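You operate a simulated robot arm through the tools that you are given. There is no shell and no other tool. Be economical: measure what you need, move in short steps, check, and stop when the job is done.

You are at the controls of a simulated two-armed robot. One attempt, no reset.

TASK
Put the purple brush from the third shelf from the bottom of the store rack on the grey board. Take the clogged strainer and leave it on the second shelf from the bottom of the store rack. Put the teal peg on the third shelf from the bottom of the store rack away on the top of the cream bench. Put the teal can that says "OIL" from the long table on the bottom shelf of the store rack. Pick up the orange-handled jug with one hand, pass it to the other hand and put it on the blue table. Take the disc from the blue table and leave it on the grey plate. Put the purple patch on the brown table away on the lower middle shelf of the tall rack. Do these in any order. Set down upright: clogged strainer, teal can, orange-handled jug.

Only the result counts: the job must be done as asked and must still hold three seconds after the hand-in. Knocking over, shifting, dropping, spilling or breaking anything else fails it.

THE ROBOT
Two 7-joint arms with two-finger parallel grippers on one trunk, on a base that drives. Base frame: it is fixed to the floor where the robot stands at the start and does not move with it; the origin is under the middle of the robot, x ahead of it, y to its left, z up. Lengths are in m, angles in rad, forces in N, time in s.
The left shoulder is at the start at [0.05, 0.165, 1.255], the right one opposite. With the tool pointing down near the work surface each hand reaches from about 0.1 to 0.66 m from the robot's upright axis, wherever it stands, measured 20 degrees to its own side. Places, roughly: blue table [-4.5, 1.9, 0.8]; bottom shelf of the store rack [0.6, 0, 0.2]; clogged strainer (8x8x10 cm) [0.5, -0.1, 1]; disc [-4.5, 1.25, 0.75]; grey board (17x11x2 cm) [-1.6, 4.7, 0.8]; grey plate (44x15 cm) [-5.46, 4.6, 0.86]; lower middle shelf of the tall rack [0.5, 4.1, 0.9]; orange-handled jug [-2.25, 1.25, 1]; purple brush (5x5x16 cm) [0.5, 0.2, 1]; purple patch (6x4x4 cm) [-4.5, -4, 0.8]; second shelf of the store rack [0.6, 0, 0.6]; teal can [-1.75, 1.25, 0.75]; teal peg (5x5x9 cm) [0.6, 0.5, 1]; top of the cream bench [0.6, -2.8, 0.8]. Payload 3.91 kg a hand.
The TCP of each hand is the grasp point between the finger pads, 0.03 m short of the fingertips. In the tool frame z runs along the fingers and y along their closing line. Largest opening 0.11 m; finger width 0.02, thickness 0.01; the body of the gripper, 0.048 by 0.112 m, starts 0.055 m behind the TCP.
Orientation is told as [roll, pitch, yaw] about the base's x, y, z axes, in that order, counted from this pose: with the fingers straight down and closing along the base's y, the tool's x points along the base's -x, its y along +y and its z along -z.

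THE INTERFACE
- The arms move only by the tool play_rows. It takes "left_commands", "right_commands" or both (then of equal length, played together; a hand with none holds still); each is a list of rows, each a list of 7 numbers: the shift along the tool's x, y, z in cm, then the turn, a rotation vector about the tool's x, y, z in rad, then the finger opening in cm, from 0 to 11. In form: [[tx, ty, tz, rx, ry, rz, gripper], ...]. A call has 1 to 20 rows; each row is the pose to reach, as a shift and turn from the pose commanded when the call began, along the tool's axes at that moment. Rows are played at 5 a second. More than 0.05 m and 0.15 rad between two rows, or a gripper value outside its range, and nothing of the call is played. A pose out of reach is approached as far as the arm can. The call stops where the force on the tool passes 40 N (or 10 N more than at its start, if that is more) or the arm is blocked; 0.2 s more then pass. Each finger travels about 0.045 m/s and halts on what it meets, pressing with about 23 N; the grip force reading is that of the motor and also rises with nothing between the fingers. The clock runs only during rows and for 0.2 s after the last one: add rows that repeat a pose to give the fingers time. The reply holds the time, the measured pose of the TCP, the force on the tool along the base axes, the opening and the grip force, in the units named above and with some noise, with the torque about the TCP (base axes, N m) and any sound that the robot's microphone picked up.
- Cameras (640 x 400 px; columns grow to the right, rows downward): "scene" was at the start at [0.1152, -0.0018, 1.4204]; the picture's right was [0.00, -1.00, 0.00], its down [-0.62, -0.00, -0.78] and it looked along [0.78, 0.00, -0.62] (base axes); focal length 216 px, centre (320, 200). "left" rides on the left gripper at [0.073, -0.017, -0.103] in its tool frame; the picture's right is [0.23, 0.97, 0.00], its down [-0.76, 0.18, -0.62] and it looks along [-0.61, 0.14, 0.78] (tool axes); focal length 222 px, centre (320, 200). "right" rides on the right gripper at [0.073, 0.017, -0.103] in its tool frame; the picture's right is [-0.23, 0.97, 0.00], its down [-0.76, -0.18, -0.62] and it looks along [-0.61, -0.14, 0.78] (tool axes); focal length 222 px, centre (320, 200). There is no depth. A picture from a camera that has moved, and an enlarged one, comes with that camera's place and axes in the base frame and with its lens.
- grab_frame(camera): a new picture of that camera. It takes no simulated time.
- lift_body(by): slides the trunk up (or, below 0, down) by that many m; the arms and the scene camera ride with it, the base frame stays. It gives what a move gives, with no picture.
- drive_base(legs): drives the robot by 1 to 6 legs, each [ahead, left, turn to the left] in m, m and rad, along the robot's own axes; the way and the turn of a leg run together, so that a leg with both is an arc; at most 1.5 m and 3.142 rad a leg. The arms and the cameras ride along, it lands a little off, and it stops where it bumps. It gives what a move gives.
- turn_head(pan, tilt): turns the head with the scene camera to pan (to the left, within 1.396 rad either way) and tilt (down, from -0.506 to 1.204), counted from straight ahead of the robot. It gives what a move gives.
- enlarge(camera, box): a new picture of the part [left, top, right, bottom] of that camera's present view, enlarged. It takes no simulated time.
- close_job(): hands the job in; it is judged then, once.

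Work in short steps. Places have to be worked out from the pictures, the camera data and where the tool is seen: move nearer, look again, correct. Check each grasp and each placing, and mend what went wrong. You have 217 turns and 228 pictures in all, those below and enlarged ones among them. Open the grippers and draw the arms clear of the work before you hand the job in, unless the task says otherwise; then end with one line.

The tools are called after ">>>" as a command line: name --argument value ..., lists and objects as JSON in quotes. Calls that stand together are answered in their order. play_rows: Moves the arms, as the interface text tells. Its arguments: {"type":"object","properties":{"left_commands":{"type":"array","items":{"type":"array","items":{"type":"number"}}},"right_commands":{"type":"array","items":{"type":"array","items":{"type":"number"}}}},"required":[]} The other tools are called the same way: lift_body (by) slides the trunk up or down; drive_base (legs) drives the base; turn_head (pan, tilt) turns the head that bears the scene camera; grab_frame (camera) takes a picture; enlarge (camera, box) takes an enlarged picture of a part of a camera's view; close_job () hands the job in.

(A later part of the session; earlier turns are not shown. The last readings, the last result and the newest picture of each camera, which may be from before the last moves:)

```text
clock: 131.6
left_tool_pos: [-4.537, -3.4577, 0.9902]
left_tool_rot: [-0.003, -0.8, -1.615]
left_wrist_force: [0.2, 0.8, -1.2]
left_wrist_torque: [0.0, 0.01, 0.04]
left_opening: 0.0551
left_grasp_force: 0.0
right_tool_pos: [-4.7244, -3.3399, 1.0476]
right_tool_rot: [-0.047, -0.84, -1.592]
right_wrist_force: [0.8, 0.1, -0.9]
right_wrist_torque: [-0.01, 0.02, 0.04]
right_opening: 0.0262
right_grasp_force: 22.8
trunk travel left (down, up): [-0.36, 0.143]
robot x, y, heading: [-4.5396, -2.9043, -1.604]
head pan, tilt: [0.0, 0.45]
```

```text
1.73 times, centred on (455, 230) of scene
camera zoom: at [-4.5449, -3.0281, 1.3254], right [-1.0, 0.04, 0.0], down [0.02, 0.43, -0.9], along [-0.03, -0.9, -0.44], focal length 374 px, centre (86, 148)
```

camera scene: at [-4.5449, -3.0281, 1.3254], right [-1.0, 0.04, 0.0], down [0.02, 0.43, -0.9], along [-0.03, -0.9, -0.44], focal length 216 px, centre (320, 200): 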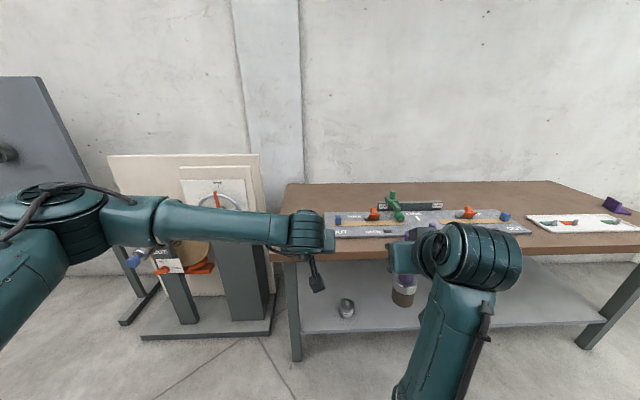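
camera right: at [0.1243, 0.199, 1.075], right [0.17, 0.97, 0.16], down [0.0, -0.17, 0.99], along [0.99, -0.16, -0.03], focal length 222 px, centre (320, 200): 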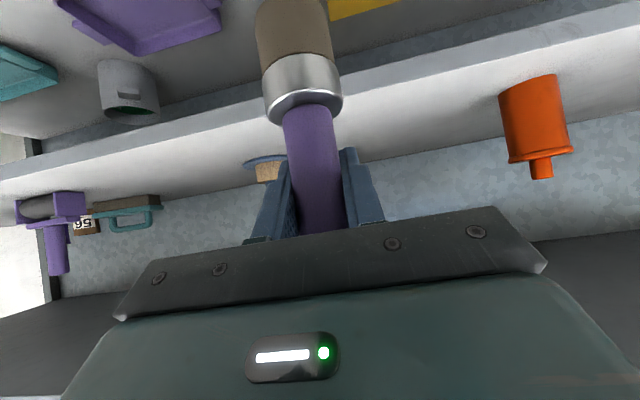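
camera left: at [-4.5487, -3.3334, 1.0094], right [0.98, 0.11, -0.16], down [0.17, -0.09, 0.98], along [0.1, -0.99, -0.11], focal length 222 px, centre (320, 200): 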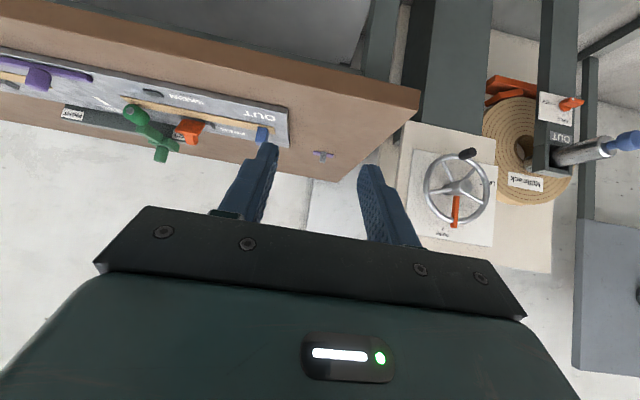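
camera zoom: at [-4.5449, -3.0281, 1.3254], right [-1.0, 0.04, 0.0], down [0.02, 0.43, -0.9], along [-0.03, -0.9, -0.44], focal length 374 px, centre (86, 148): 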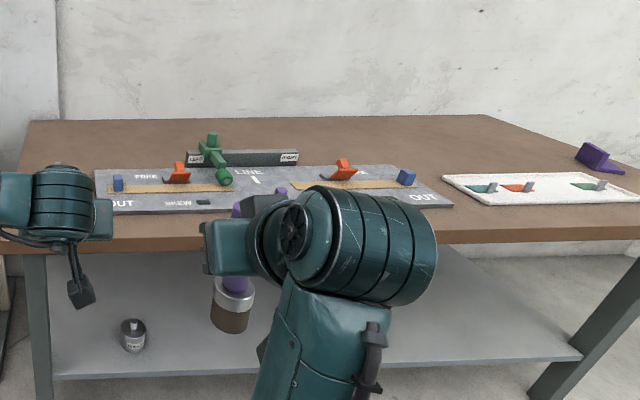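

The patch (small purple plate with a pin) is at about (-4.50, -3.97). I drive closer, shifting slightly right so it lies on the left hand's side.

>>> drive_base --legs '[[0.42, -0.12, 0.033]]'

>>> grab_frame --camera "left"

>>> grab_frame --camera "scene"

```text
clock: 134.2
left_tool_pos: [-4.6445, -3.8777, 0.9897]
left_tool_rot: [-0.001, -0.797, -1.578]
left_wrist_force: [-0.5, 0.6, -0.6]
left_wrist_torque: [0.0, 0.02, 0.0]
left_opening: 0.0548
left_grasp_force: 0.2
right_tool_pos: [-4.8353, -3.7656, 1.0478]
right_tool_rot: [-0.048, -0.842, -1.554]
right_wrist_force: [-0.1, -0.5, -1.3]
right_wrist_torque: [-0.02, 0.0, 0.01]
right_opening: 0.0263
right_grasp_force: 23.4
trunk travel left (down, up): [-0.36, 0.143]
robot x, y, heading: [-4.6698, -3.3251, -1.576]
head pan, tilt: [0.0, 0.45]
```

```text
167 pictures are left
camera left: at [-4.661, -3.7525, 1.0092], right [0.97, 0.15, -0.16], down [0.18, -0.09, 0.98], along [0.13, -0.98, -0.11], focal length 222 px, centre (320, 200)
```

left: 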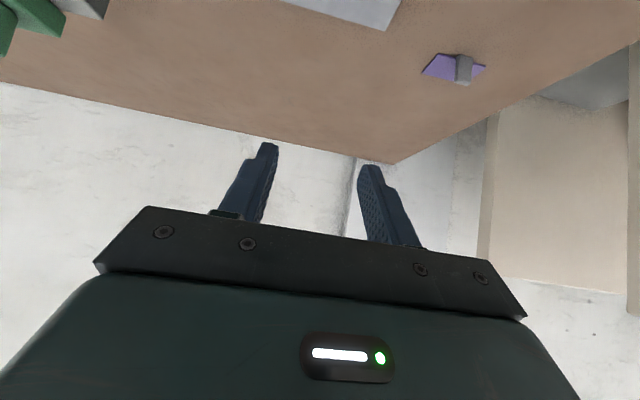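

```text
166 pictures are left
camera scene: at [-4.6687, -3.4475, 1.3253], right [-1.0, 0.0, 0.0], down [0.0, 0.44, -0.9], along [0.0, -0.9, -0.44], focal length 216 px, centre (320, 200)
```

scene: 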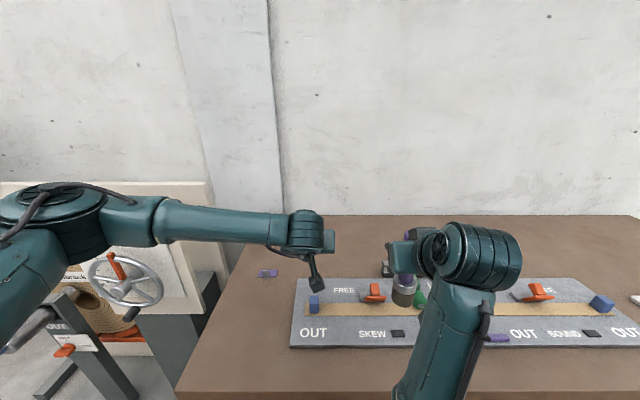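

Two cameras agree: patch at (-4.503, -3.966). I tilt the left hand to point straight down, then move above it.

>>> play_rows --left_commands '[[0, 0, 0, 0, 0.14, 0, 5.5], [0, 0, 0, 0, 0.28, 0, 5.5], [0, 0, 0, 0, 0.42, 0, 5.5], [0, 0, 0, 0, 0.56, 0, 5.5], [0, 0, 0, 0, 0.7, 0, 5.5], [0, 0, 0, 0, 0.8, 0, 5.5]]'

>>> play_rows --left_commands '[[-2.5, 3.5, 0, 0, 0, 0, 5.5], [-5, 7, 1, 0, 0, 0, 5.5], [-7, 10.5, 2, 0, 0, 0, 5.5], [-8.5, 14.2, 4, 0, 0, 0, 5.5]]'

>>> grab_frame --camera "left"

```text
clock: 135.6
left_tool_pos: [-4.6451, -3.8767, 0.9906]
left_tool_rot: [-0.003, 0.004, -1.58]
left_wrist_force: [-0.3, 0.5, 0.6]
left_wrist_torque: [0.0, -0.01, 0.04]
left_opening: 0.0548
left_grasp_force: 0.0
right_tool_pos: [-4.8349, -3.7665, 1.0479]
right_tool_rot: [-0.049, -0.841, -1.554]
right_wrist_force: [-0.2, -0.2, -1.0]
right_wrist_torque: [-0.03, -0.02, 0.03]
right_opening: 0.0261
right_grasp_force: 23.1
trunk travel left (down, up): [-0.36, 0.143]
robot x, y, heading: [-4.673, -3.3245, -1.57]
head pan, tilt: [0.0, 0.45]
```

```text
clock: 136.6
left_tool_pos: [-4.5013, -3.962, 0.9513]
left_tool_rot: [0.0, 0.001, -1.579]
left_wrist_force: [-0.4, 0.3, 0.0]
left_wrist_torque: [0.0, 0.02, 0.0]
left_opening: 0.0551
left_grasp_force: 0.1
right_tool_pos: [-4.8341, -3.7648, 1.0475]
right_tool_rot: [-0.046, -0.84, -1.551]
right_wrist_force: [-0.1, -1.7, -1.5]
right_wrist_torque: [0.02, -0.01, 0.01]
right_opening: 0.0263
right_grasp_force: 22.6
trunk travel left (down, up): [-0.36, 0.143]
robot x, y, heading: [-4.6678, -3.3231, -1.573]
head pan, tilt: [0.0, 0.45]
```

```text
165 pictures are left
camera left: at [-4.5176, -3.8903, 1.0544], right [0.98, 0.22, 0.0], down [0.17, -0.76, 0.62], along [0.14, -0.61, -0.78], focal length 222 px, centre (320, 200)
```

left: 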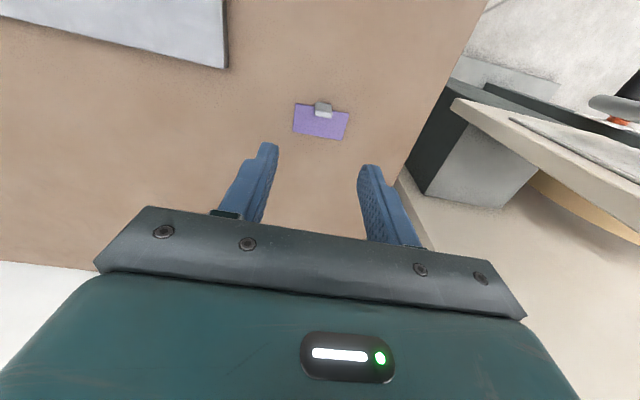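

Enlarge to see the pin's shape.

>>> enlarge --camera "left" --box '[260, 80, 380, 155]'

```text
5.33 times, centred on (320, 118) of left
camera zoom: at [-4.5176, -3.8903, 1.0544], right [0.98, 0.22, 0.0], down [0.17, -0.76, 0.62], along [0.14, -0.61, -0.78], focal length 1185 px, centre (320, 640)
```

zoom: 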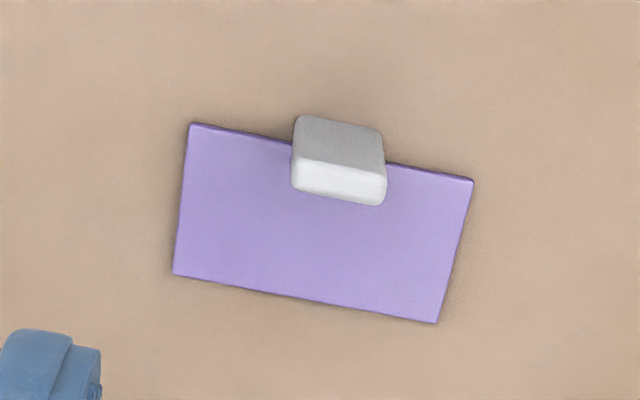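

The grey tab (≈2 cm wide) is at (-4.497, -3.96). I descend to just above it, with a narrower opening.

>>> play_rows --left_commands '[[0, 0.4, 3.5, 0, 0, 0, 5], [0.2, 0.4, 7, 0, 0, 0, 4.5], [0.2, 0.4, 10, 0, 0, 0, 4.5]]'

>>> grab_frame --camera "left"

```text
clock: 137.4
left_tool_pos: [-4.5, -3.9631, 0.8498]
left_tool_rot: [-0.002, 0.003, -1.578]
left_wrist_force: [0.7, 0.4, -0.1]
left_wrist_torque: [0.02, -0.01, 0.02]
left_opening: 0.045
left_grasp_force: 0.1
right_tool_pos: [-4.835, -3.7663, 1.0481]
right_tool_rot: [-0.048, -0.841, -1.554]
right_wrist_force: [0.6, 0.4, -0.3]
right_wrist_torque: [-0.03, -0.02, -0.01]
right_opening: 0.0263
right_grasp_force: 22.6
trunk travel left (down, up): [-0.36, 0.143]
robot x, y, heading: [-4.6705, -3.3236, -1.57]
head pan, tilt: [0.0, 0.45]
```

```text
163 pictures are left
camera left: at [-4.5164, -3.8906, 0.9521], right [0.98, 0.22, 0.0], down [0.17, -0.76, 0.62], along [0.14, -0.61, -0.78], focal length 222 px, centre (320, 200)
```

left: 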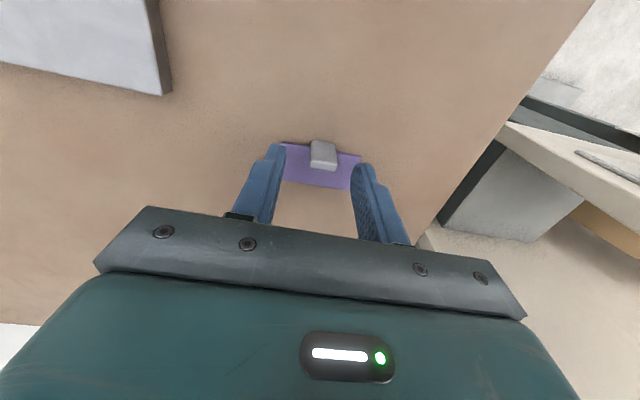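

Aligned with the tab. Descend 1.5 cm gently and close.

>>> play_rows --left_commands '[[0, 0.1, 0.5, 0, 0, 0, 4.5], [0, 0.1, 1.0, 0, 0, 0, 4.5], [0, 0.1, 1.4, 0, 0, 0, 4.5], [0, 0.1, 1.4, 0, 0, 0, 4.5]]'

>>> enlarge --camera "left" --box '[220, 120, 420, 245]'

```text
clock: 138.4
left_tool_pos: [-4.4992, -3.9625, 0.8376]
left_tool_rot: [-0.001, 0.002, -1.579]
left_wrist_force: [0.3, -0.2, -1.1]
left_wrist_torque: [0.03, 0.0, 0.02]
left_opening: 0.0452
left_grasp_force: 0.1
right_tool_pos: [-4.8355, -3.7643, 1.0486]
right_tool_rot: [-0.048, -0.841, -1.553]
right_wrist_force: [0.5, -0.7, -0.6]
right_wrist_torque: [-0.02, 0.02, -0.02]
right_opening: 0.0261
right_grasp_force: 23.2
trunk travel left (down, up): [-0.36, 0.143]
robot x, y, heading: [-4.6677, -3.3211, -1.57]
head pan, tilt: [0.0, 0.45]
```

```text
3.20 times, centred on (320, 182) of left
camera zoom: at [-4.5154, -3.8898, 0.9387], right [0.98, 0.22, 0.0], down [0.17, -0.76, 0.62], along [0.14, -0.61, -0.78], focal length 711 px, centre (320, 256)
```

zoom: 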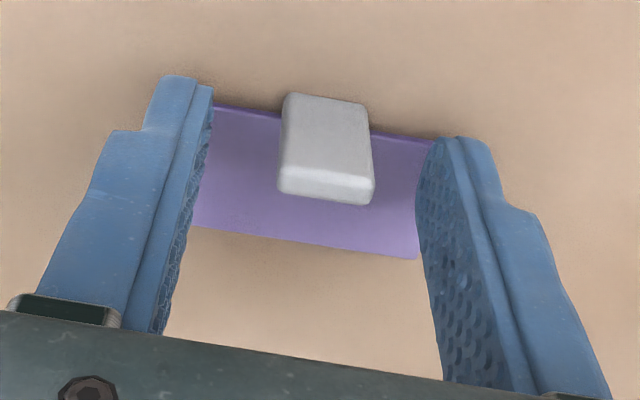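

Tab sits centrally between the pads and is about 3 cm tall. Close.

>>> play_rows --left_commands '[[0, 0, 0.2, 0, 0, 0, 3], [0, 0, 0.2, 0, 0, 0, 1], [0, 0, 0.2, 0, 0, 0, 0.5], [0, 0, 0.2, 0, 0, 0, 0.5], [0, 0, -1.5, 0, 0, 0, 0.5], [0, 0, -5, 0, 0, 0, 0.5]]'

>>> grab_frame --camera "left"

```text
clock: 139.8
left_tool_pos: [-4.4994, -3.9602, 0.8839]
left_tool_rot: [-0.001, 0.0, -1.578]
left_wrist_force: [-0.3, 0.2, 0.4]
left_wrist_torque: [-0.03, 0.01, -0.01]
left_opening: 0.0168
left_grasp_force: 23.3
right_tool_pos: [-4.8343, -3.7648, 1.0482]
right_tool_rot: [-0.045, -0.841, -1.557]
right_wrist_force: [-0.2, -0.1, -0.6]
right_wrist_torque: [0.0, -0.04, -0.01]
right_opening: 0.0265
right_grasp_force: 22.8
trunk travel left (down, up): [-0.36, 0.143]
robot x, y, heading: [-4.6702, -3.3238, -1.566]
head pan, tilt: [0.0, 0.45]
```

```text
161 pictures are left
camera left: at [-4.5154, -3.8875, 0.9857], right [0.98, 0.22, 0.0], down [0.17, -0.76, 0.62], along [0.14, -0.61, -0.78], focal length 222 px, centre (320, 200)
```

left: 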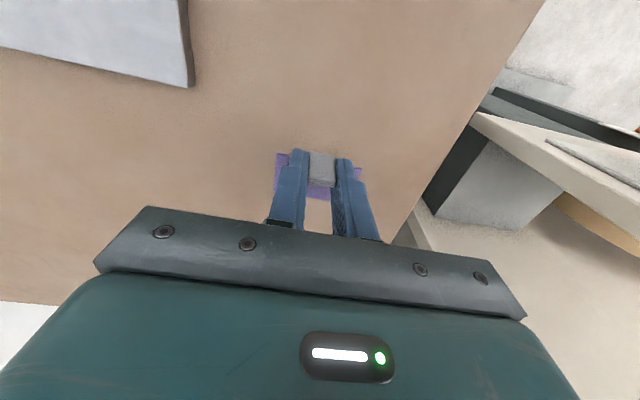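

Patch held. I lift it further, back away from the table and look toward the rest of the room.

>>> play_rows --left_commands '[[0, 0, -4.5, 0, 0, 0, 0.5], [0, 0, -9, 0, 0, 0, 0.5], [2, 0, -12, 0, 0, 0, 0.5]]'

>>> drive_base --legs '[[-0.8, 0, 0], [0, 0, 2.2]]'

>>> turn_head --pan 0.9 --tilt 0.15

>>> grab_frame --camera "scene"

>>> turn_head --pan -0.3 --tilt 0.15

>>> grab_frame --camera "scene"

```text
clock: 140.6
left_tool_pos: [-4.5007, -3.9383, 1.0062]
left_tool_rot: [-0.002, 0.004, -1.577]
left_wrist_force: [0.1, 0.4, -0.6]
left_wrist_torque: [0.02, 0.01, 0.01]
left_opening: 0.0169
left_grasp_force: 23.0
right_tool_pos: [-4.8351, -3.7659, 1.0485]
right_tool_rot: [-0.048, -0.842, -1.553]
right_wrist_force: [-0.3, 0.6, -1.3]
right_wrist_torque: [0.02, -0.04, 0.0]
right_opening: 0.026
right_grasp_force: 23.6
trunk travel left (down, up): [-0.36, 0.143]
robot x, y, heading: [-4.6709, -3.3234, -1.575]
head pan, tilt: [0.0, 0.45]
```

```text
clock: 150.3
left_tool_pos: [-4.2729, -2.0143, 1.0056]
left_tool_rot: [-0.003, 0.001, 0.642]
left_wrist_force: [-0.1, -0.8, -0.7]
left_wrist_torque: [0.02, 0.03, 0.01]
left_opening: 0.0169
left_grasp_force: 22.8
right_tool_pos: [-4.2086, -2.385, 1.0468]
right_tool_rot: [-0.046, -0.842, 0.666]
right_wrist_force: [0.0, 0.5, -1.7]
right_wrist_torque: [0.0, 0.0, 0.02]
right_opening: 0.0265
right_grasp_force: 22.9
trunk travel left (down, up): [-0.36, 0.143]
robot x, y, heading: [-4.6582, -2.5194, 0.654]
head pan, tilt: [0.0, 0.45]
```

```text
clock: 151.5
left_tool_pos: [-4.2724, -2.0146, 1.0065]
left_tool_rot: [-0.002, 0.001, 0.644]
left_wrist_force: [-0.1, 0.4, -0.4]
left_wrist_torque: [0.0, 0.03, 0.0]
left_opening: 0.0166
left_grasp_force: 22.7
right_tool_pos: [-4.2075, -2.3864, 1.048]
right_tool_rot: [-0.046, -0.84, 0.668]
right_wrist_force: [0.5, 0.0, -1.1]
right_wrist_torque: [-0.01, -0.01, -0.01]
right_opening: 0.0261
right_grasp_force: 23.2
trunk travel left (down, up): [-0.36, 0.143]
robot x, y, heading: [-4.6642, -2.519, 0.647]
head pan, tilt: [0.901, 0.15]
```

```text
160 pictures are left
camera scene: at [-4.6349, -2.4115, 1.3533], right [1.0, -0.02, 0.0], down [0.0, -0.15, -0.99], along [0.02, 0.99, -0.15], focal length 216 px, centre (320, 200)
```

scene: 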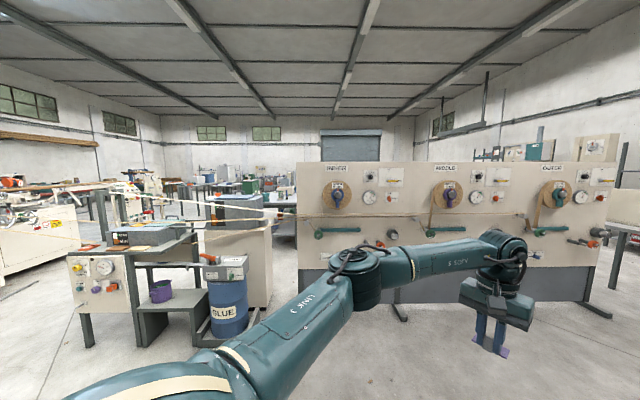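

```text
clock: 152.9
left_tool_pos: [-4.2718, -2.0136, 1.0058]
left_tool_rot: [-0.002, 0.002, 0.642]
left_wrist_force: [-0.8, -0.6, 0.2]
left_wrist_torque: [-0.01, -0.02, 0.01]
left_opening: 0.0168
left_grasp_force: 22.5
right_tool_pos: [-4.2095, -2.3858, 1.0481]
right_tool_rot: [-0.048, -0.843, 0.668]
right_wrist_force: [0.1, 0.8, -1.5]
right_wrist_torque: [0.01, -0.01, 0.01]
right_opening: 0.0261
right_grasp_force: 23.4
trunk travel left (down, up): [-0.36, 0.143]
robot x, y, heading: [-4.6598, -2.5263, 0.647]
head pan, tilt: [-0.3, 0.15]
```

```text
159 pictures are left
camera scene: at [-4.5499, -2.4725, 1.3533], right [0.34, -0.94, 0.0], down [-0.14, -0.05, -0.99], along [0.93, 0.34, -0.15], focal length 216 px, centre (320, 200)
```

scene: 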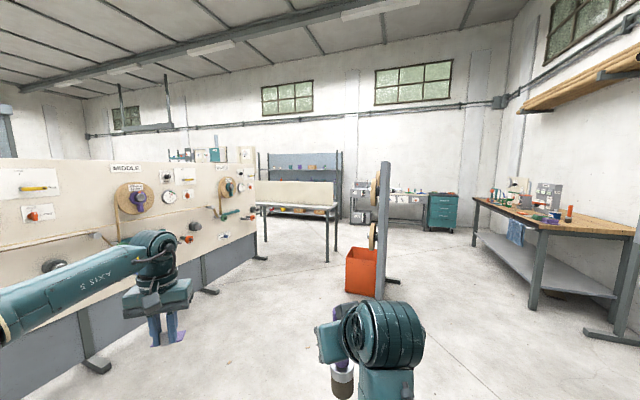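

The winder wall blocks the direct way; I return by the known corridor: back along y≈-3, then turn to go up the aisle between rack and table.

>>> drive_base --legs '[[0, 0, -0.647], [1.3, -0.5, 0], [1.3, 0, 0], [1.4, 0.1, 0], [0, 0, 1.571]]'

>>> turn_head --pan 0.0 --tilt 0.2

>>> grab_frame --camera "scene"

```text
clock: 178.0
left_tool_pos: [-0.8546, -2.3202, 1.0064]
left_tool_rot: [-0.002, 0.002, 1.569]
left_wrist_force: [0.9, -0.4, 0.4]
left_wrist_torque: [-0.01, -0.01, 0.02]
left_opening: 0.0168
left_grasp_force: 23.3
right_tool_pos: [-0.5194, -2.4907, 1.0485]
right_tool_rot: [-0.048, -0.842, 1.596]
right_wrist_force: [0.3, 0.3, -0.6]
right_wrist_torque: [-0.04, -0.01, -0.01]
right_opening: 0.0261
right_grasp_force: 23.4
trunk travel left (down, up): [-0.36, 0.143]
robot x, y, heading: [-0.6796, -2.928, 1.575]
head pan, tilt: [-0.3, 0.15]
```

```text
clock: 178.8
left_tool_pos: [-0.8551, -2.3203, 1.0067]
left_tool_rot: [-0.003, 0.001, 1.572]
left_wrist_force: [-0.8, -0.3, -1.1]
left_wrist_torque: [-0.03, 0.0, 0.02]
left_opening: 0.017
left_grasp_force: 22.8
right_tool_pos: [-0.519, -2.4903, 1.0487]
right_tool_rot: [-0.048, -0.842, 1.597]
right_wrist_force: [0.4, -0.6, -0.6]
right_wrist_torque: [0.0, -0.03, -0.01]
right_opening: 0.0257
right_grasp_force: 23.1
trunk travel left (down, up): [-0.36, 0.143]
robot x, y, heading: [-0.681, -2.9347, 1.576]
head pan, tilt: [0.0, 0.201]
```

```text
158 pictures are left
camera scene: at [-0.683, -2.8127, 1.3486], right [1.0, 0.01, 0.0], down [0.0, -0.2, -0.98], along [-0.01, 0.98, -0.2], focal length 216 px, centre (320, 200)
```

scene: 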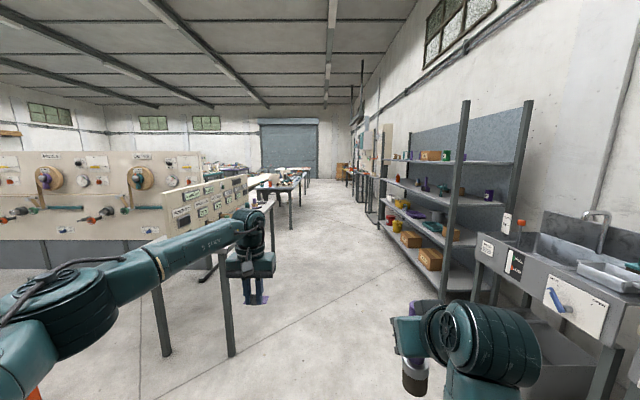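

Aisle is clear; I drive up to y≈1.4.

>>> drive_base --legs '[[1.4, -0.18, 0], [1.5, 0, 0], [1.4, 0, 0]]'

>>> turn_head --pan 0.9 --tilt 0.3

>>> grab_frame --camera "scene"

>>> turn_head --pan 0.0 --tilt 0.3

>>> grab_frame --camera "scene"

```text
clock: 199.4
left_tool_pos: [-0.8344, 1.9498, 1.006]
left_tool_rot: [-0.003, 0.001, 1.65]
left_wrist_force: [0.2, -0.6, 0.2]
left_wrist_torque: [-0.01, 0.0, 0.0]
left_opening: 0.0169
left_grasp_force: 22.9
right_tool_pos: [-0.487, 1.8056, 1.0485]
right_tool_rot: [-0.048, -0.842, 1.676]
right_wrist_force: [0.2, 0.0, -0.9]
right_wrist_torque: [0.0, -0.02, -0.02]
right_opening: 0.0264
right_grasp_force: 23.0
trunk travel left (down, up): [-0.36, 0.143]
robot x, y, heading: [-0.6144, 1.3527, 1.656]
head pan, tilt: [0.0, 0.201]
```

```text
clock: 200.6
left_tool_pos: [-0.8355, 1.9501, 1.0062]
left_tool_rot: [-0.003, 0.001, 1.65]
left_wrist_force: [0.4, 0.7, -0.7]
left_wrist_torque: [0.05, 0.01, 0.01]
left_opening: 0.0167
left_grasp_force: 23.5
right_tool_pos: [-0.4874, 1.807, 1.0483]
right_tool_rot: [-0.048, -0.842, 1.676]
right_wrist_force: [-0.1, -0.5, -1.2]
right_wrist_torque: [-0.02, -0.01, -0.02]
right_opening: 0.0261
right_grasp_force: 23.1
trunk travel left (down, up): [-0.36, 0.143]
robot x, y, heading: [-0.6121, 1.3534, 1.656]
head pan, tilt: [0.901, 0.3]
```

```text
157 pictures are left
camera scene: at [-0.6943, 1.4307, 1.3393], right [0.55, 0.83, 0.0], down [0.25, -0.16, -0.96], along [-0.8, 0.53, -0.3], focal length 216 px, centre (320, 200)
```

scene: 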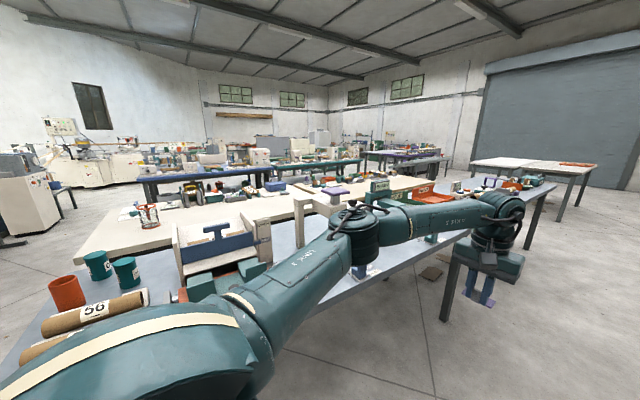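

```text
clock: 201.8
left_tool_pos: [-0.8343, 1.9484, 1.0055]
left_tool_rot: [-0.003, 0.003, 1.653]
left_wrist_force: [0.3, -0.5, 0.4]
left_wrist_torque: [0.03, -0.01, -0.01]
left_opening: 0.0169
left_grasp_force: 22.9
right_tool_pos: [-0.4869, 1.8063, 1.048]
right_tool_rot: [-0.047, -0.84, 1.675]
right_wrist_force: [1.1, -0.6, -1.0]
right_wrist_torque: [0.02, 0.04, 0.0]
right_opening: 0.0264
right_grasp_force: 23.1
trunk travel left (down, up): [-0.36, 0.143]
robot x, y, heading: [-0.6147, 1.3543, 1.656]
head pan, tilt: [0.0, 0.3]
```

```text
156 pictures are left
camera scene: at [-0.6247, 1.4722, 1.3393], right [1.0, 0.09, 0.0], down [0.03, -0.29, -0.96], along [-0.08, 0.95, -0.3], focal length 216 px, centre (320, 200)
```

scene: 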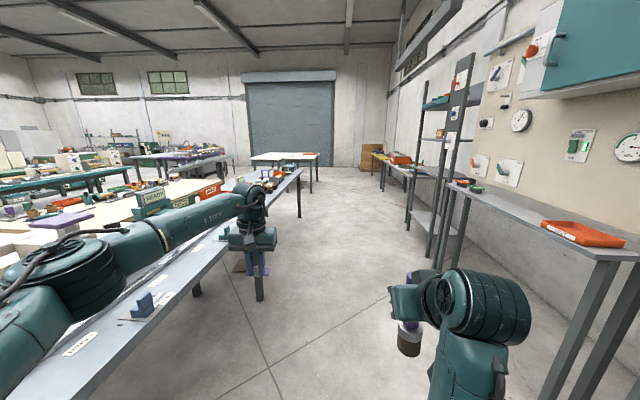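

Long table edge is at x≈-1.2; the tall rack is at right, y≈4. I drive to about (-0.5, 4.1) and turn right to face the tall rack.

>>> drive_base --legs '[[0, 0, -0.085], [1.4, -0.12, 0], [1.35, 0, 0], [0, 0, -1.571]]'

>>> turn_head --pan 0.0 --tilt 0.4

>>> grab_frame --camera "scene"

```text
clock: 219.5
left_tool_pos: [0.0793, 4.3009, 1.0058]
left_tool_rot: [-0.002, 0.003, 0.036]
left_wrist_force: [0.1, -0.7, 0.2]
left_wrist_torque: [0.01, 0.0, 0.0]
left_opening: 0.0168
left_grasp_force: 22.9
right_tool_pos: [-0.0778, 3.9585, 1.0489]
right_tool_rot: [-0.047, -0.84, 0.061]
right_wrist_force: [0.0, -0.4, 0.3]
right_wrist_torque: [0.04, -0.01, 0.0]
right_opening: 0.0262
right_grasp_force: 23.0
trunk travel left (down, up): [-0.36, 0.143]
robot x, y, heading: [-0.5283, 4.1043, 0.038]
head pan, tilt: [0.0, 0.3]
```

```text
clock: 220.1
left_tool_pos: [0.0805, 4.3, 1.0051]
left_tool_rot: [-0.001, 0.003, 0.037]
left_wrist_force: [-0.5, 0.7, 0.1]
left_wrist_torque: [-0.02, -0.01, -0.02]
left_opening: 0.0169
left_grasp_force: 23.1
right_tool_pos: [-0.0776, 3.9576, 1.0486]
right_tool_rot: [-0.046, -0.841, 0.064]
right_wrist_force: [-0.4, 0.2, -1.4]
right_wrist_torque: [0.0, -0.01, -0.01]
right_opening: 0.0262
right_grasp_force: 23.2
trunk travel left (down, up): [-0.36, 0.143]
robot x, y, heading: [-0.5241, 4.1055, 0.043]
head pan, tilt: [0.0, 0.4]
```

```text
155 pictures are left
camera scene: at [-0.4044, 4.108, 1.3301], right [0.04, -1.0, 0.0], down [-0.39, -0.02, -0.92], along [0.92, 0.04, -0.39], focal length 216 px, centre (320, 200)
```

scene: 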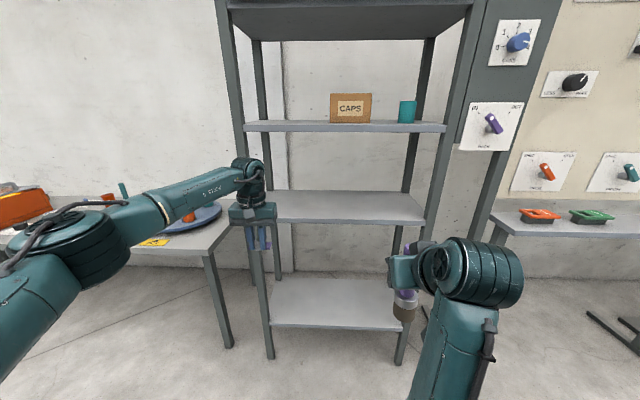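

The lower middle shelf is at z≈0.9, y 3.73–4.36, empty. I tilt the left hand 0.4 rad and drive closer so the hand is centred.

>>> play_rows --left_commands '[[0, 0, 0, 0, -0.14, 0, 0.5], [0, 0, 0, 0, -0.28, 0, 0.5], [0, 0, 0, 0, -0.4, 0, 0.5]]'

>>> drive_base --legs '[[0.2, -0.17, -0.04]]'

>>> grab_frame --camera "left"

>>> grab_frame --camera "scene"

```text
clock: 220.9
left_tool_pos: [0.0791, 4.2992, 1.0058]
left_tool_rot: [-0.003, -0.4, 0.037]
left_wrist_force: [-0.5, -0.2, 0.2]
left_wrist_torque: [-0.02, -0.01, 0.05]
left_opening: 0.0166
left_grasp_force: 23.2
right_tool_pos: [-0.0788, 3.9588, 1.0489]
right_tool_rot: [-0.047, -0.842, 0.063]
right_wrist_force: [0.1, -0.4, -0.5]
right_wrist_torque: [0.0, 0.02, 0.01]
right_opening: 0.026
right_grasp_force: 22.9
trunk travel left (down, up): [-0.36, 0.143]
robot x, y, heading: [-0.527, 4.1032, 0.042]
head pan, tilt: [0.0, 0.4]
```

```text
clock: 223.1
left_tool_pos: [0.2862, 4.1013, 1.0065]
left_tool_rot: [-0.003, -0.398, -0.011]
left_wrist_force: [0.4, -1.2, -0.6]
left_wrist_torque: [-0.01, -0.03, 0.0]
left_opening: 0.0168
left_grasp_force: 23.0
right_tool_pos: [0.1141, 3.7692, 1.048]
right_tool_rot: [-0.048, -0.842, 0.015]
right_wrist_force: [0.3, -0.4, -0.2]
right_wrist_torque: [0.0, -0.02, 0.01]
right_opening: 0.0262
right_grasp_force: 22.7
trunk travel left (down, up): [-0.36, 0.143]
robot x, y, heading: [-0.3265, 3.9356, 0.002]
head pan, tilt: [0.0, 0.4]
```

```text
154 pictures are left
camera left: at [0.18, 4.0852, 1.0726], right [-0.2, 0.98, -0.09], down [0.46, 0.17, 0.87], along [0.86, 0.13, -0.49], focal length 222 px, centre (320, 200)
```

left: 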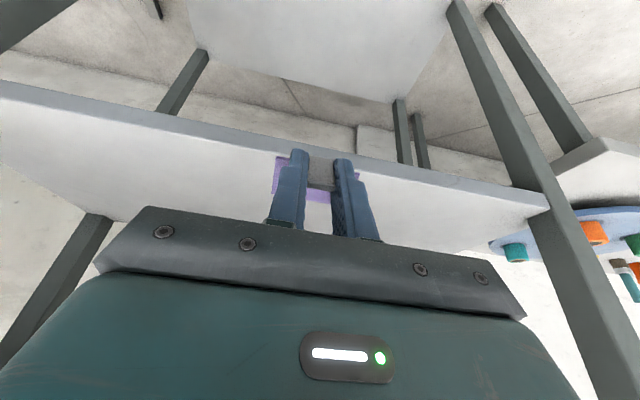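

```text
153 pictures are left
camera scene: at [-0.2049, 3.9323, 1.33], right [0.0, -1.0, 0.0], down [-0.39, 0.0, -0.92], along [0.92, 0.0, -0.39], focal length 216 px, centre (320, 200)
```

scene: 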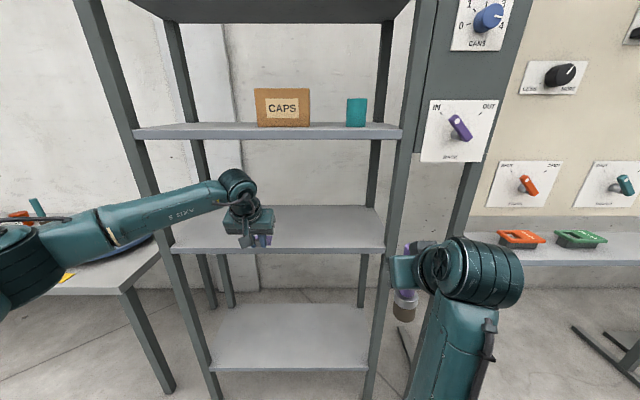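

To keep the wrist under the upper shelf, I tilt to 0.7 rad first, then enter to x≈0.46 at z≈0.96.

>>> play_rows --left_commands '[[0, 0, 0, 0, -0.15, 0, 0.5], [0, 0, 0, 0, -0.3, 0, 0.5]]'

>>> play_rows --left_commands '[[1, 0, 2.4, 0, 0, 0, 0.5], [-1.8, 0, 5.5, 0, 0, 0, 0.5], [-4.7, 0, 8.5, 0, 0, 0, 0.5], [-7.5, 0, 11.5, 0, 0, 0, 0.5], [-10.4, 0, 14.6, 0, 0, 0, 0.5]]'

>>> grab_frame --camera "left"

>>> grab_frame --camera "scene"

```text
clock: 223.7
left_tool_pos: [0.2867, 4.1023, 1.0064]
left_tool_rot: [-0.002, -0.701, -0.01]
left_wrist_force: [-0.3, -0.5, 0.2]
left_wrist_torque: [0.01, 0.01, -0.01]
left_opening: 0.0168
left_grasp_force: 22.8
right_tool_pos: [0.1138, 3.7685, 1.0486]
right_tool_rot: [-0.048, -0.841, 0.016]
right_wrist_force: [0.2, -0.5, -0.6]
right_wrist_torque: [-0.03, 0.02, 0.01]
right_opening: 0.0264
right_grasp_force: 23.2
trunk travel left (down, up): [-0.36, 0.143]
robot x, y, heading: [-0.3259, 3.9354, -0.001]
head pan, tilt: [0.0, 0.4]
```

```text
clock: 224.9
left_tool_pos: [0.4481, 4.1013, 0.9643]
left_tool_rot: [-0.003, -0.699, -0.012]
left_wrist_force: [0.3, 0.7, -0.4]
left_wrist_torque: [-0.03, 0.02, 0.03]
left_opening: 0.0168
left_grasp_force: 23.2
left hand out of reach, approached as far as the arm can: row 5
right_tool_pos: [0.113, 3.769, 1.0486]
right_tool_rot: [-0.049, -0.842, 0.015]
right_wrist_force: [0.8, 0.7, -1.5]
right_wrist_torque: [-0.05, -0.03, -0.03]
right_opening: 0.0261
right_grasp_force: 22.4
trunk travel left (down, up): [-0.36, 0.143]
robot x, y, heading: [-0.3251, 3.9362, -0.001]
head pan, tilt: [0.0, 0.4]
```

```text
152 pictures are left
camera left: at [0.3258, 4.0857, 0.9951], right [-0.16, 0.98, -0.15], down [0.18, 0.18, 0.97], along [0.97, 0.13, -0.21], focal length 222 px, centre (320, 200)
```

left: 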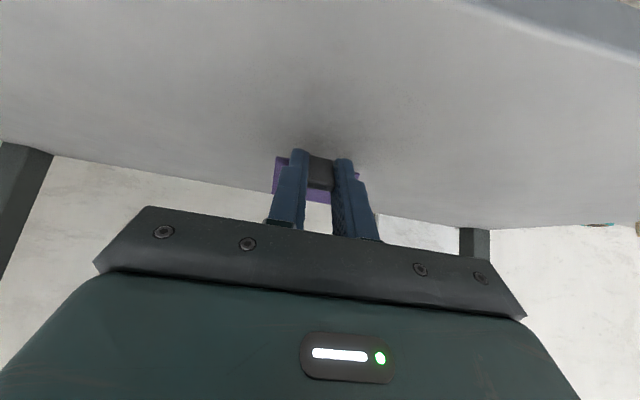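

```text
151 pictures are left
camera scene: at [-0.2052, 3.9334, 1.3301], right [0.0, -1.0, 0.0], down [-0.39, 0.0, -0.92], along [0.92, 0.0, -0.39], focal length 216 px, centre (320, 200)
```

scene: 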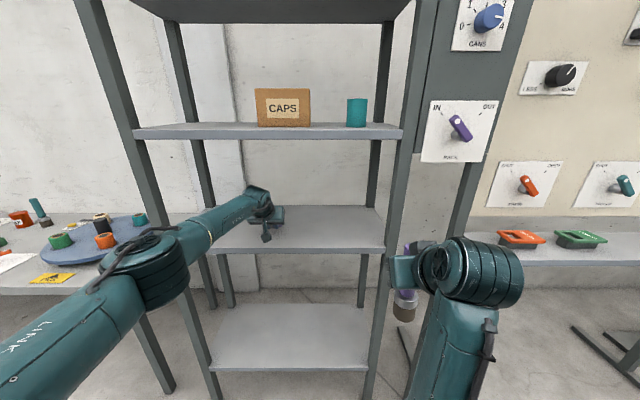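

Inside, near the reach limit; I drive 4 cm ahead for slack, then lower.

>>> drive_base --legs '[[0.04, 0, 0]]'

>>> play_rows --left_commands '[[0.65, 0, 0.75, 0, 0, 0, 0.5], [1.0, 0, 1.15, 0, 0.1, 0, 0.5], [1.0, 0, 1.15, 0, 0.2, 0, 0.5], [1.0, 0, 1.15, 0, 0.3, 0, 0.5]]'

>>> grab_frame --camera "left"

```text
clock: 225.8
left_tool_pos: [0.4878, 4.1018, 0.9621]
left_tool_rot: [-0.001, -0.697, -0.007]
left_wrist_force: [0.3, -0.5, -0.8]
left_wrist_torque: [0.0, 0.0, 0.03]
left_opening: 0.017
left_grasp_force: 22.9
right_tool_pos: [0.154, 3.7677, 1.0475]
right_tool_rot: [-0.047, -0.84, 0.013]
right_wrist_force: [0.5, 0.1, -1.0]
right_wrist_torque: [0.0, 0.0, -0.04]
right_opening: 0.0266
right_grasp_force: 22.6
trunk travel left (down, up): [-0.36, 0.143]
robot x, y, heading: [-0.2868, 3.9343, -0.0]
head pan, tilt: [0.0, 0.4]
```

```text
clock: 226.8
left_tool_pos: [0.4538, 4.102, 0.9511]
left_tool_rot: [-0.001, -0.46, -0.01]
left_wrist_force: [11.1, 0.3, 22.6]
left_wrist_torque: [0.19, -0.51, 0.0]
left_opening: 0.0167
left_grasp_force: 22.7
left hand out of reach, approached as far as the arm can: row 2, 3, 4
right_tool_pos: [0.1533, 3.7673, 1.0492]
right_tool_rot: [-0.048, -0.843, 0.014]
right_wrist_force: [0.5, 0.9, -1.6]
right_wrist_torque: [-0.03, -0.01, -0.05]
right_opening: 0.0262
right_grasp_force: 23.3
trunk travel left (down, up): [-0.36, 0.143]
robot x, y, heading: [-0.2856, 3.9348, -0.005]
head pan, tilt: [0.0, 0.4]
```

```text
150 pictures are left
camera left: at [0.3426, 4.0853, 1.011], right [-0.19, 0.98, -0.1], down [0.41, 0.17, 0.9], along [0.89, 0.13, -0.43], focal length 222 px, centre (320, 200)
```

left: 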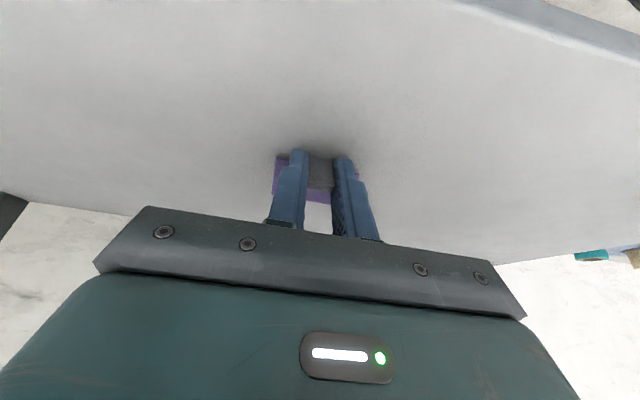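

The patch's near edge touches the shelf. Relax and open so it settles flat.

>>> play_rows --left_commands '[[-0.1, 0, -0.2, 0, 0, 0, 0.5], [-0.1, 0, -0.2, 0, 0, 0, 2.5], [-0.1, 0, -0.2, 0, 0, 0, 4], [-0.1, 0, -0.2, 0, 0, 0, 5], [-0.1, 0, -0.2, 0, 0, 0, 5]]'

>>> grab_frame --camera "left"

```text
clock: 228.0
left_tool_pos: [0.4429, 4.0956, 0.9527]
left_tool_rot: [-0.001, -0.41, -0.02]
left_wrist_force: [1.6, -22.7, 28.3]
left_wrist_torque: [-0.38, -0.31, -0.32]
left_opening: 0.0395
left_grasp_force: 0.0
left hand out of reach, approached as far as the arm can: row 1, 2, 3, 4, 5
right_tool_pos: [0.1506, 3.7654, 1.0484]
right_tool_rot: [-0.042, -0.847, 0.012]
right_wrist_force: [-0.3, -0.5, -1.4]
right_wrist_torque: [-0.01, -0.01, -0.02]
right_opening: 0.0262
right_grasp_force: 23.1
trunk travel left (down, up): [-0.36, 0.143]
robot x, y, heading: [-0.2855, 3.9347, -0.001]
head pan, tilt: [0.0, 0.4]
```

```text
149 pictures are left
camera left: at [0.3353, 4.0804, 1.0167], right [-0.19, 0.98, -0.09], down [0.45, 0.17, 0.87], along [0.87, 0.12, -0.48], focal length 222 px, centre (320, 200)
```

left: 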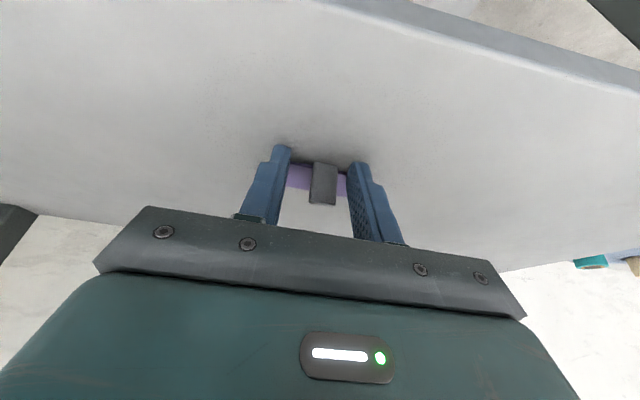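

The fingertips press on the plate after it settled. I lift the hand 3 cm straight up.

>>> play_rows --left_commands '[[-0.4, 0, -0.9, 0, 0, 0, 5], [-0.8, 0, -1.8, 0, 0, 0, 5], [-1.2, 0, -2.8, 0, 0, 0, 5], [-1.2, 0, -2.8, 0, 0, 0, 5]]'

>>> grab_frame --camera "left"

```text
clock: 229.0
left_tool_pos: [0.4423, 4.1042, 0.9748]
left_tool_rot: [0.0, -0.399, -0.008]
left_wrist_force: [0.2, 0.0, -0.9]
left_wrist_torque: [0.01, 0.02, 0.01]
left_opening: 0.0502
left_grasp_force: 0.1
right_tool_pos: [0.153, 3.7677, 1.049]
right_tool_rot: [-0.048, -0.842, 0.014]
right_wrist_force: [1.2, 0.4, -2.0]
right_wrist_torque: [-0.01, -0.03, 0.0]
right_opening: 0.0261
right_grasp_force: 23.1
trunk travel left (down, up): [-0.36, 0.143]
robot x, y, heading: [-0.2904, 3.9335, -0.006]
head pan, tilt: [0.0, 0.4]
```

```text
148 pictures are left
camera left: at [0.3358, 4.0869, 1.0409], right [-0.2, 0.98, -0.09], down [0.46, 0.17, 0.87], along [0.86, 0.13, -0.49], focal length 222 px, centre (320, 200)
```

left: 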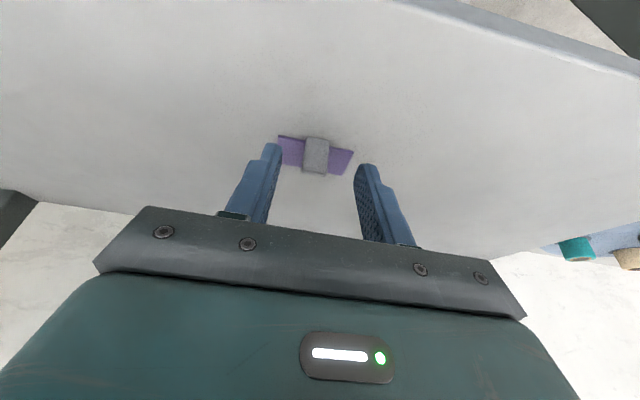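

Patch lies flat on the lower middle shelf. I back out and drive north past the long table's end to reach the grey board.

>>> drive_base --legs '[[-0.35, 0, 0], [0, 0, 1.571], [1.3, 0, 0]]'

>>> turn_head --pan 0.9 --tilt 0.35

>>> grab_frame --camera "scene"

```text
clock: 241.3
left_tool_pos: [-0.942, 5.9412, 0.9749]
left_tool_rot: [-0.002, -0.397, 1.638]
left_wrist_force: [0.4, 0.5, 0.2]
left_wrist_torque: [0.02, 0.01, -0.02]
left_opening: 0.0499
left_grasp_force: 0.1
right_tool_pos: [-0.585, 5.6791, 1.0486]
right_tool_rot: [-0.045, -0.84, 1.665]
right_wrist_force: [0.5, 0.6, -0.5]
right_wrist_torque: [-0.02, 0.03, -0.01]
right_opening: 0.0262
right_grasp_force: 23.5
trunk travel left (down, up): [-0.36, 0.143]
robot x, y, heading: [-0.7144, 5.2252, 1.647]
head pan, tilt: [0.0, 0.4]
```

```text
clock: 242.5
left_tool_pos: [-0.9424, 5.9419, 0.9753]
left_tool_rot: [-0.001, -0.399, 1.638]
left_wrist_force: [-0.8, 0.7, 0.3]
left_wrist_torque: [0.04, 0.0, -0.01]
left_opening: 0.0502
left_grasp_force: 0.1
right_tool_pos: [-0.5853, 5.6793, 1.0483]
right_tool_rot: [-0.046, -0.841, 1.665]
right_wrist_force: [-0.2, -0.1, -1.2]
right_wrist_torque: [0.01, 0.0, 0.01]
right_opening: 0.0263
right_grasp_force: 23.2
trunk travel left (down, up): [-0.36, 0.143]
robot x, y, heading: [-0.7166, 5.223, 1.648]
head pan, tilt: [0.901, 0.351]
```

```text
147 pictures are left
camera scene: at [-0.7968, 5.305, 1.3346], right [0.56, 0.83, 0.0], down [0.28, -0.19, -0.94], along [-0.78, 0.53, -0.34], focal length 216 px, centre (320, 200)
```

scene: 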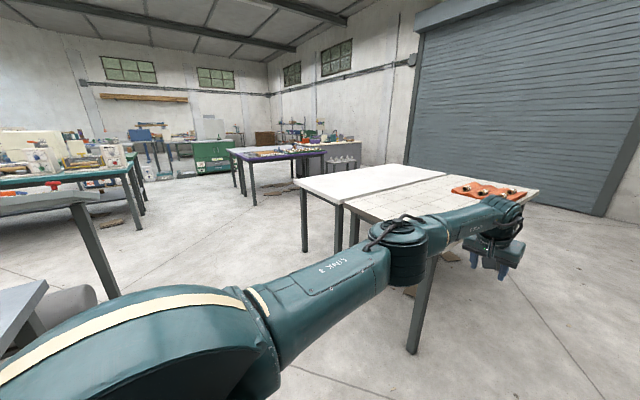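

White tables lie north; a 1.4 m gap remains. I pull the left hand in and up, then turn to face -y and strafe to the table's end.

>>> play_rows --left_commands '[[3.3, 0, -2.8, 0, 0, 0, 5], [6.6, 0, -5.6, 0, 0, 0, 5], [9.9, 0, -8.5, 0, 0, 0, 5], [13.2, 0, -11.4, 0, 0, 0, 5], [16.5, 0, -14.2, 0, 0, 0, 5], [19.9, 0, -17.1, 0, 0, 0, 5]]'

>>> drive_base --legs '[[0, 0, 3.064]]'

>>> turn_head --pan -0.7 --tilt 0.4

>>> grab_frame --camera "scene"

```text
clock: 243.9
left_tool_pos: [-0.9234, 5.6917, 1.0532]
left_tool_rot: [-0.002, -0.4, 1.641]
left_wrist_force: [1.0, -1.0, -0.3]
left_wrist_torque: [0.01, 0.01, -0.01]
left_opening: 0.05
left_grasp_force: 0.1
right_tool_pos: [-0.5847, 5.6774, 1.0487]
right_tool_rot: [-0.046, -0.841, 1.663]
right_wrist_force: [1.1, -0.1, -2.4]
right_wrist_torque: [0.05, -0.02, -0.01]
right_opening: 0.026
right_grasp_force: 22.0
trunk travel left (down, up): [-0.36, 0.143]
robot x, y, heading: [-0.7174, 5.226, 1.648]
head pan, tilt: [0.901, 0.351]
```

```text
clock: 251.4
left_tool_pos: [-0.5591, 4.7401, 1.0525]
left_tool_rot: [-0.003, -0.399, -1.603]
left_wrist_force: [-0.3, -1.3, -0.5]
left_wrist_torque: [0.0, -0.02, 0.01]
left_opening: 0.0501
left_grasp_force: 0.0
right_tool_pos: [-0.894, 4.7882, 1.0492]
right_tool_rot: [-0.048, -0.842, -1.576]
right_wrist_force: [0.4, 0.6, -1.8]
right_wrist_torque: [-0.01, 0.0, 0.0]
right_opening: 0.0263
right_grasp_force: 23.4
trunk travel left (down, up): [-0.36, 0.143]
robot x, y, heading: [-0.7194, 5.2254, -1.596]
head pan, tilt: [0.901, 0.351]
```

```text
clock: 253.1
left_tool_pos: [-0.5596, 4.7389, 1.0527]
left_tool_rot: [-0.001, -0.401, -1.602]
left_wrist_force: [0.1, -0.9, 0.0]
left_wrist_torque: [0.04, 0.04, -0.03]
left_opening: 0.0501
left_grasp_force: 0.0
right_tool_pos: [-0.894, 4.7877, 1.0478]
right_tool_rot: [-0.046, -0.84, -1.575]
right_wrist_force: [0.7, 0.0, -0.4]
right_wrist_torque: [0.01, -0.02, -0.01]
right_opening: 0.0262
right_grasp_force: 22.9
trunk travel left (down, up): [-0.36, 0.143]
robot x, y, heading: [-0.7168, 5.2226, -1.591]
head pan, tilt: [-0.7, 0.4]
```

```text
146 pictures are left
camera scene: at [-0.7795, 5.1247, 1.3301], right [-0.75, 0.66, 0.0], down [0.26, 0.29, -0.92], along [-0.61, -0.69, -0.39], focal length 216 px, centre (320, 200)
```

scene: 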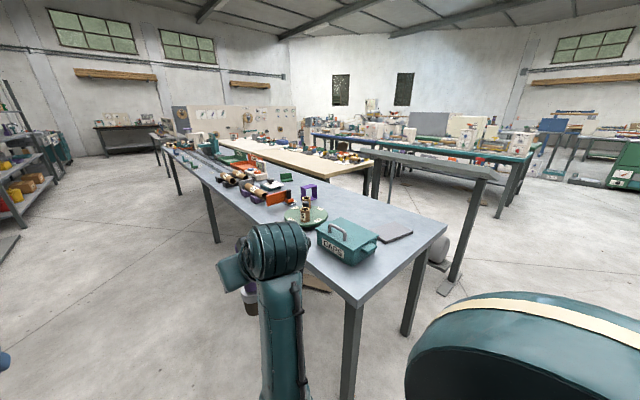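

The grey board lies near the table's end at about (-1.63, 4.67). I strafe right 0.78 m.

>>> drive_base --legs '[[0, -0.78, 0.02]]'

>>> turn_head --pan -0.2 --tilt 0.7

>>> grab_frame --camera "scene"

>>> grab_frame --camera "right"

```text
clock: 260.3
left_tool_pos: [-1.3339, 4.7582, 1.053]
left_tool_rot: [-0.002, -0.399, -1.599]
left_wrist_force: [0.2, 0.1, 0.1]
left_wrist_torque: [-0.03, 0.0, 0.02]
left_opening: 0.0501
left_grasp_force: 0.1
right_tool_pos: [-1.6678, 4.8045, 1.0478]
right_tool_rot: [-0.046, -0.841, -1.575]
right_wrist_force: [0.1, -0.2, -1.0]
right_wrist_torque: [0.0, 0.03, 0.03]
right_opening: 0.0261
right_grasp_force: 22.9
trunk travel left (down, up): [-0.36, 0.143]
robot x, y, heading: [-1.492, 5.2381, -1.594]
head pan, tilt: [-0.7, 0.4]
```

```text
clock: 261.2
left_tool_pos: [-1.3326, 4.7568, 1.0531]
left_tool_rot: [-0.002, -0.4, -1.597]
left_wrist_force: [0.7, 0.0, -0.7]
left_wrist_torque: [0.0, -0.02, 0.02]
left_opening: 0.0501
left_grasp_force: 0.1
right_tool_pos: [-1.667, 4.8047, 1.048]
right_tool_rot: [-0.047, -0.841, -1.573]
right_wrist_force: [0.1, -0.2, -0.5]
right_wrist_torque: [-0.01, 0.02, -0.01]
right_opening: 0.0261
right_grasp_force: 22.7
trunk travel left (down, up): [-0.36, 0.143]
robot x, y, heading: [-1.4943, 5.2397, -1.589]
head pan, tilt: [-0.201, 0.7]
```

```text
145 pictures are left
camera scene: at [-1.5122, 5.1283, 1.3032], right [-0.98, 0.22, 0.0], down [0.14, 0.63, -0.77], along [-0.17, -0.75, -0.64], focal length 216 px, centre (320, 200)
```

scene: 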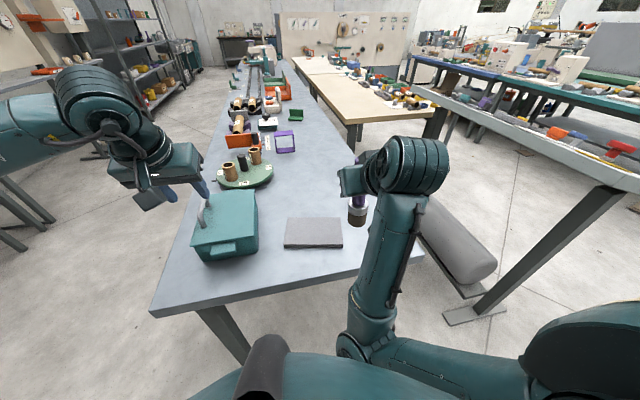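

```text
144 pictures are left
camera right: at [-1.6457, 4.9288, 1.063], right [0.97, -0.19, 0.14], down [-0.15, -0.04, 0.99], along [-0.18, -0.98, -0.06], focal length 222 px, centre (320, 200)
```

right: 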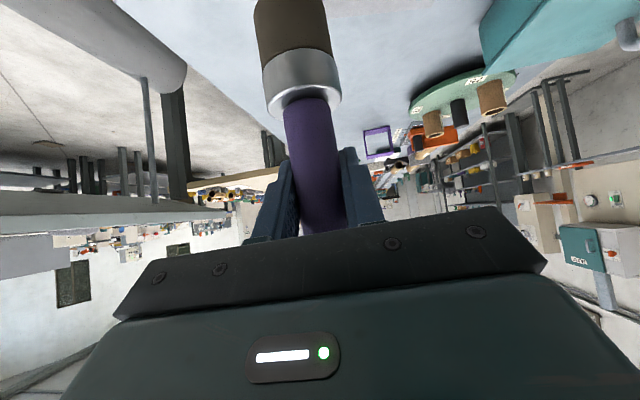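

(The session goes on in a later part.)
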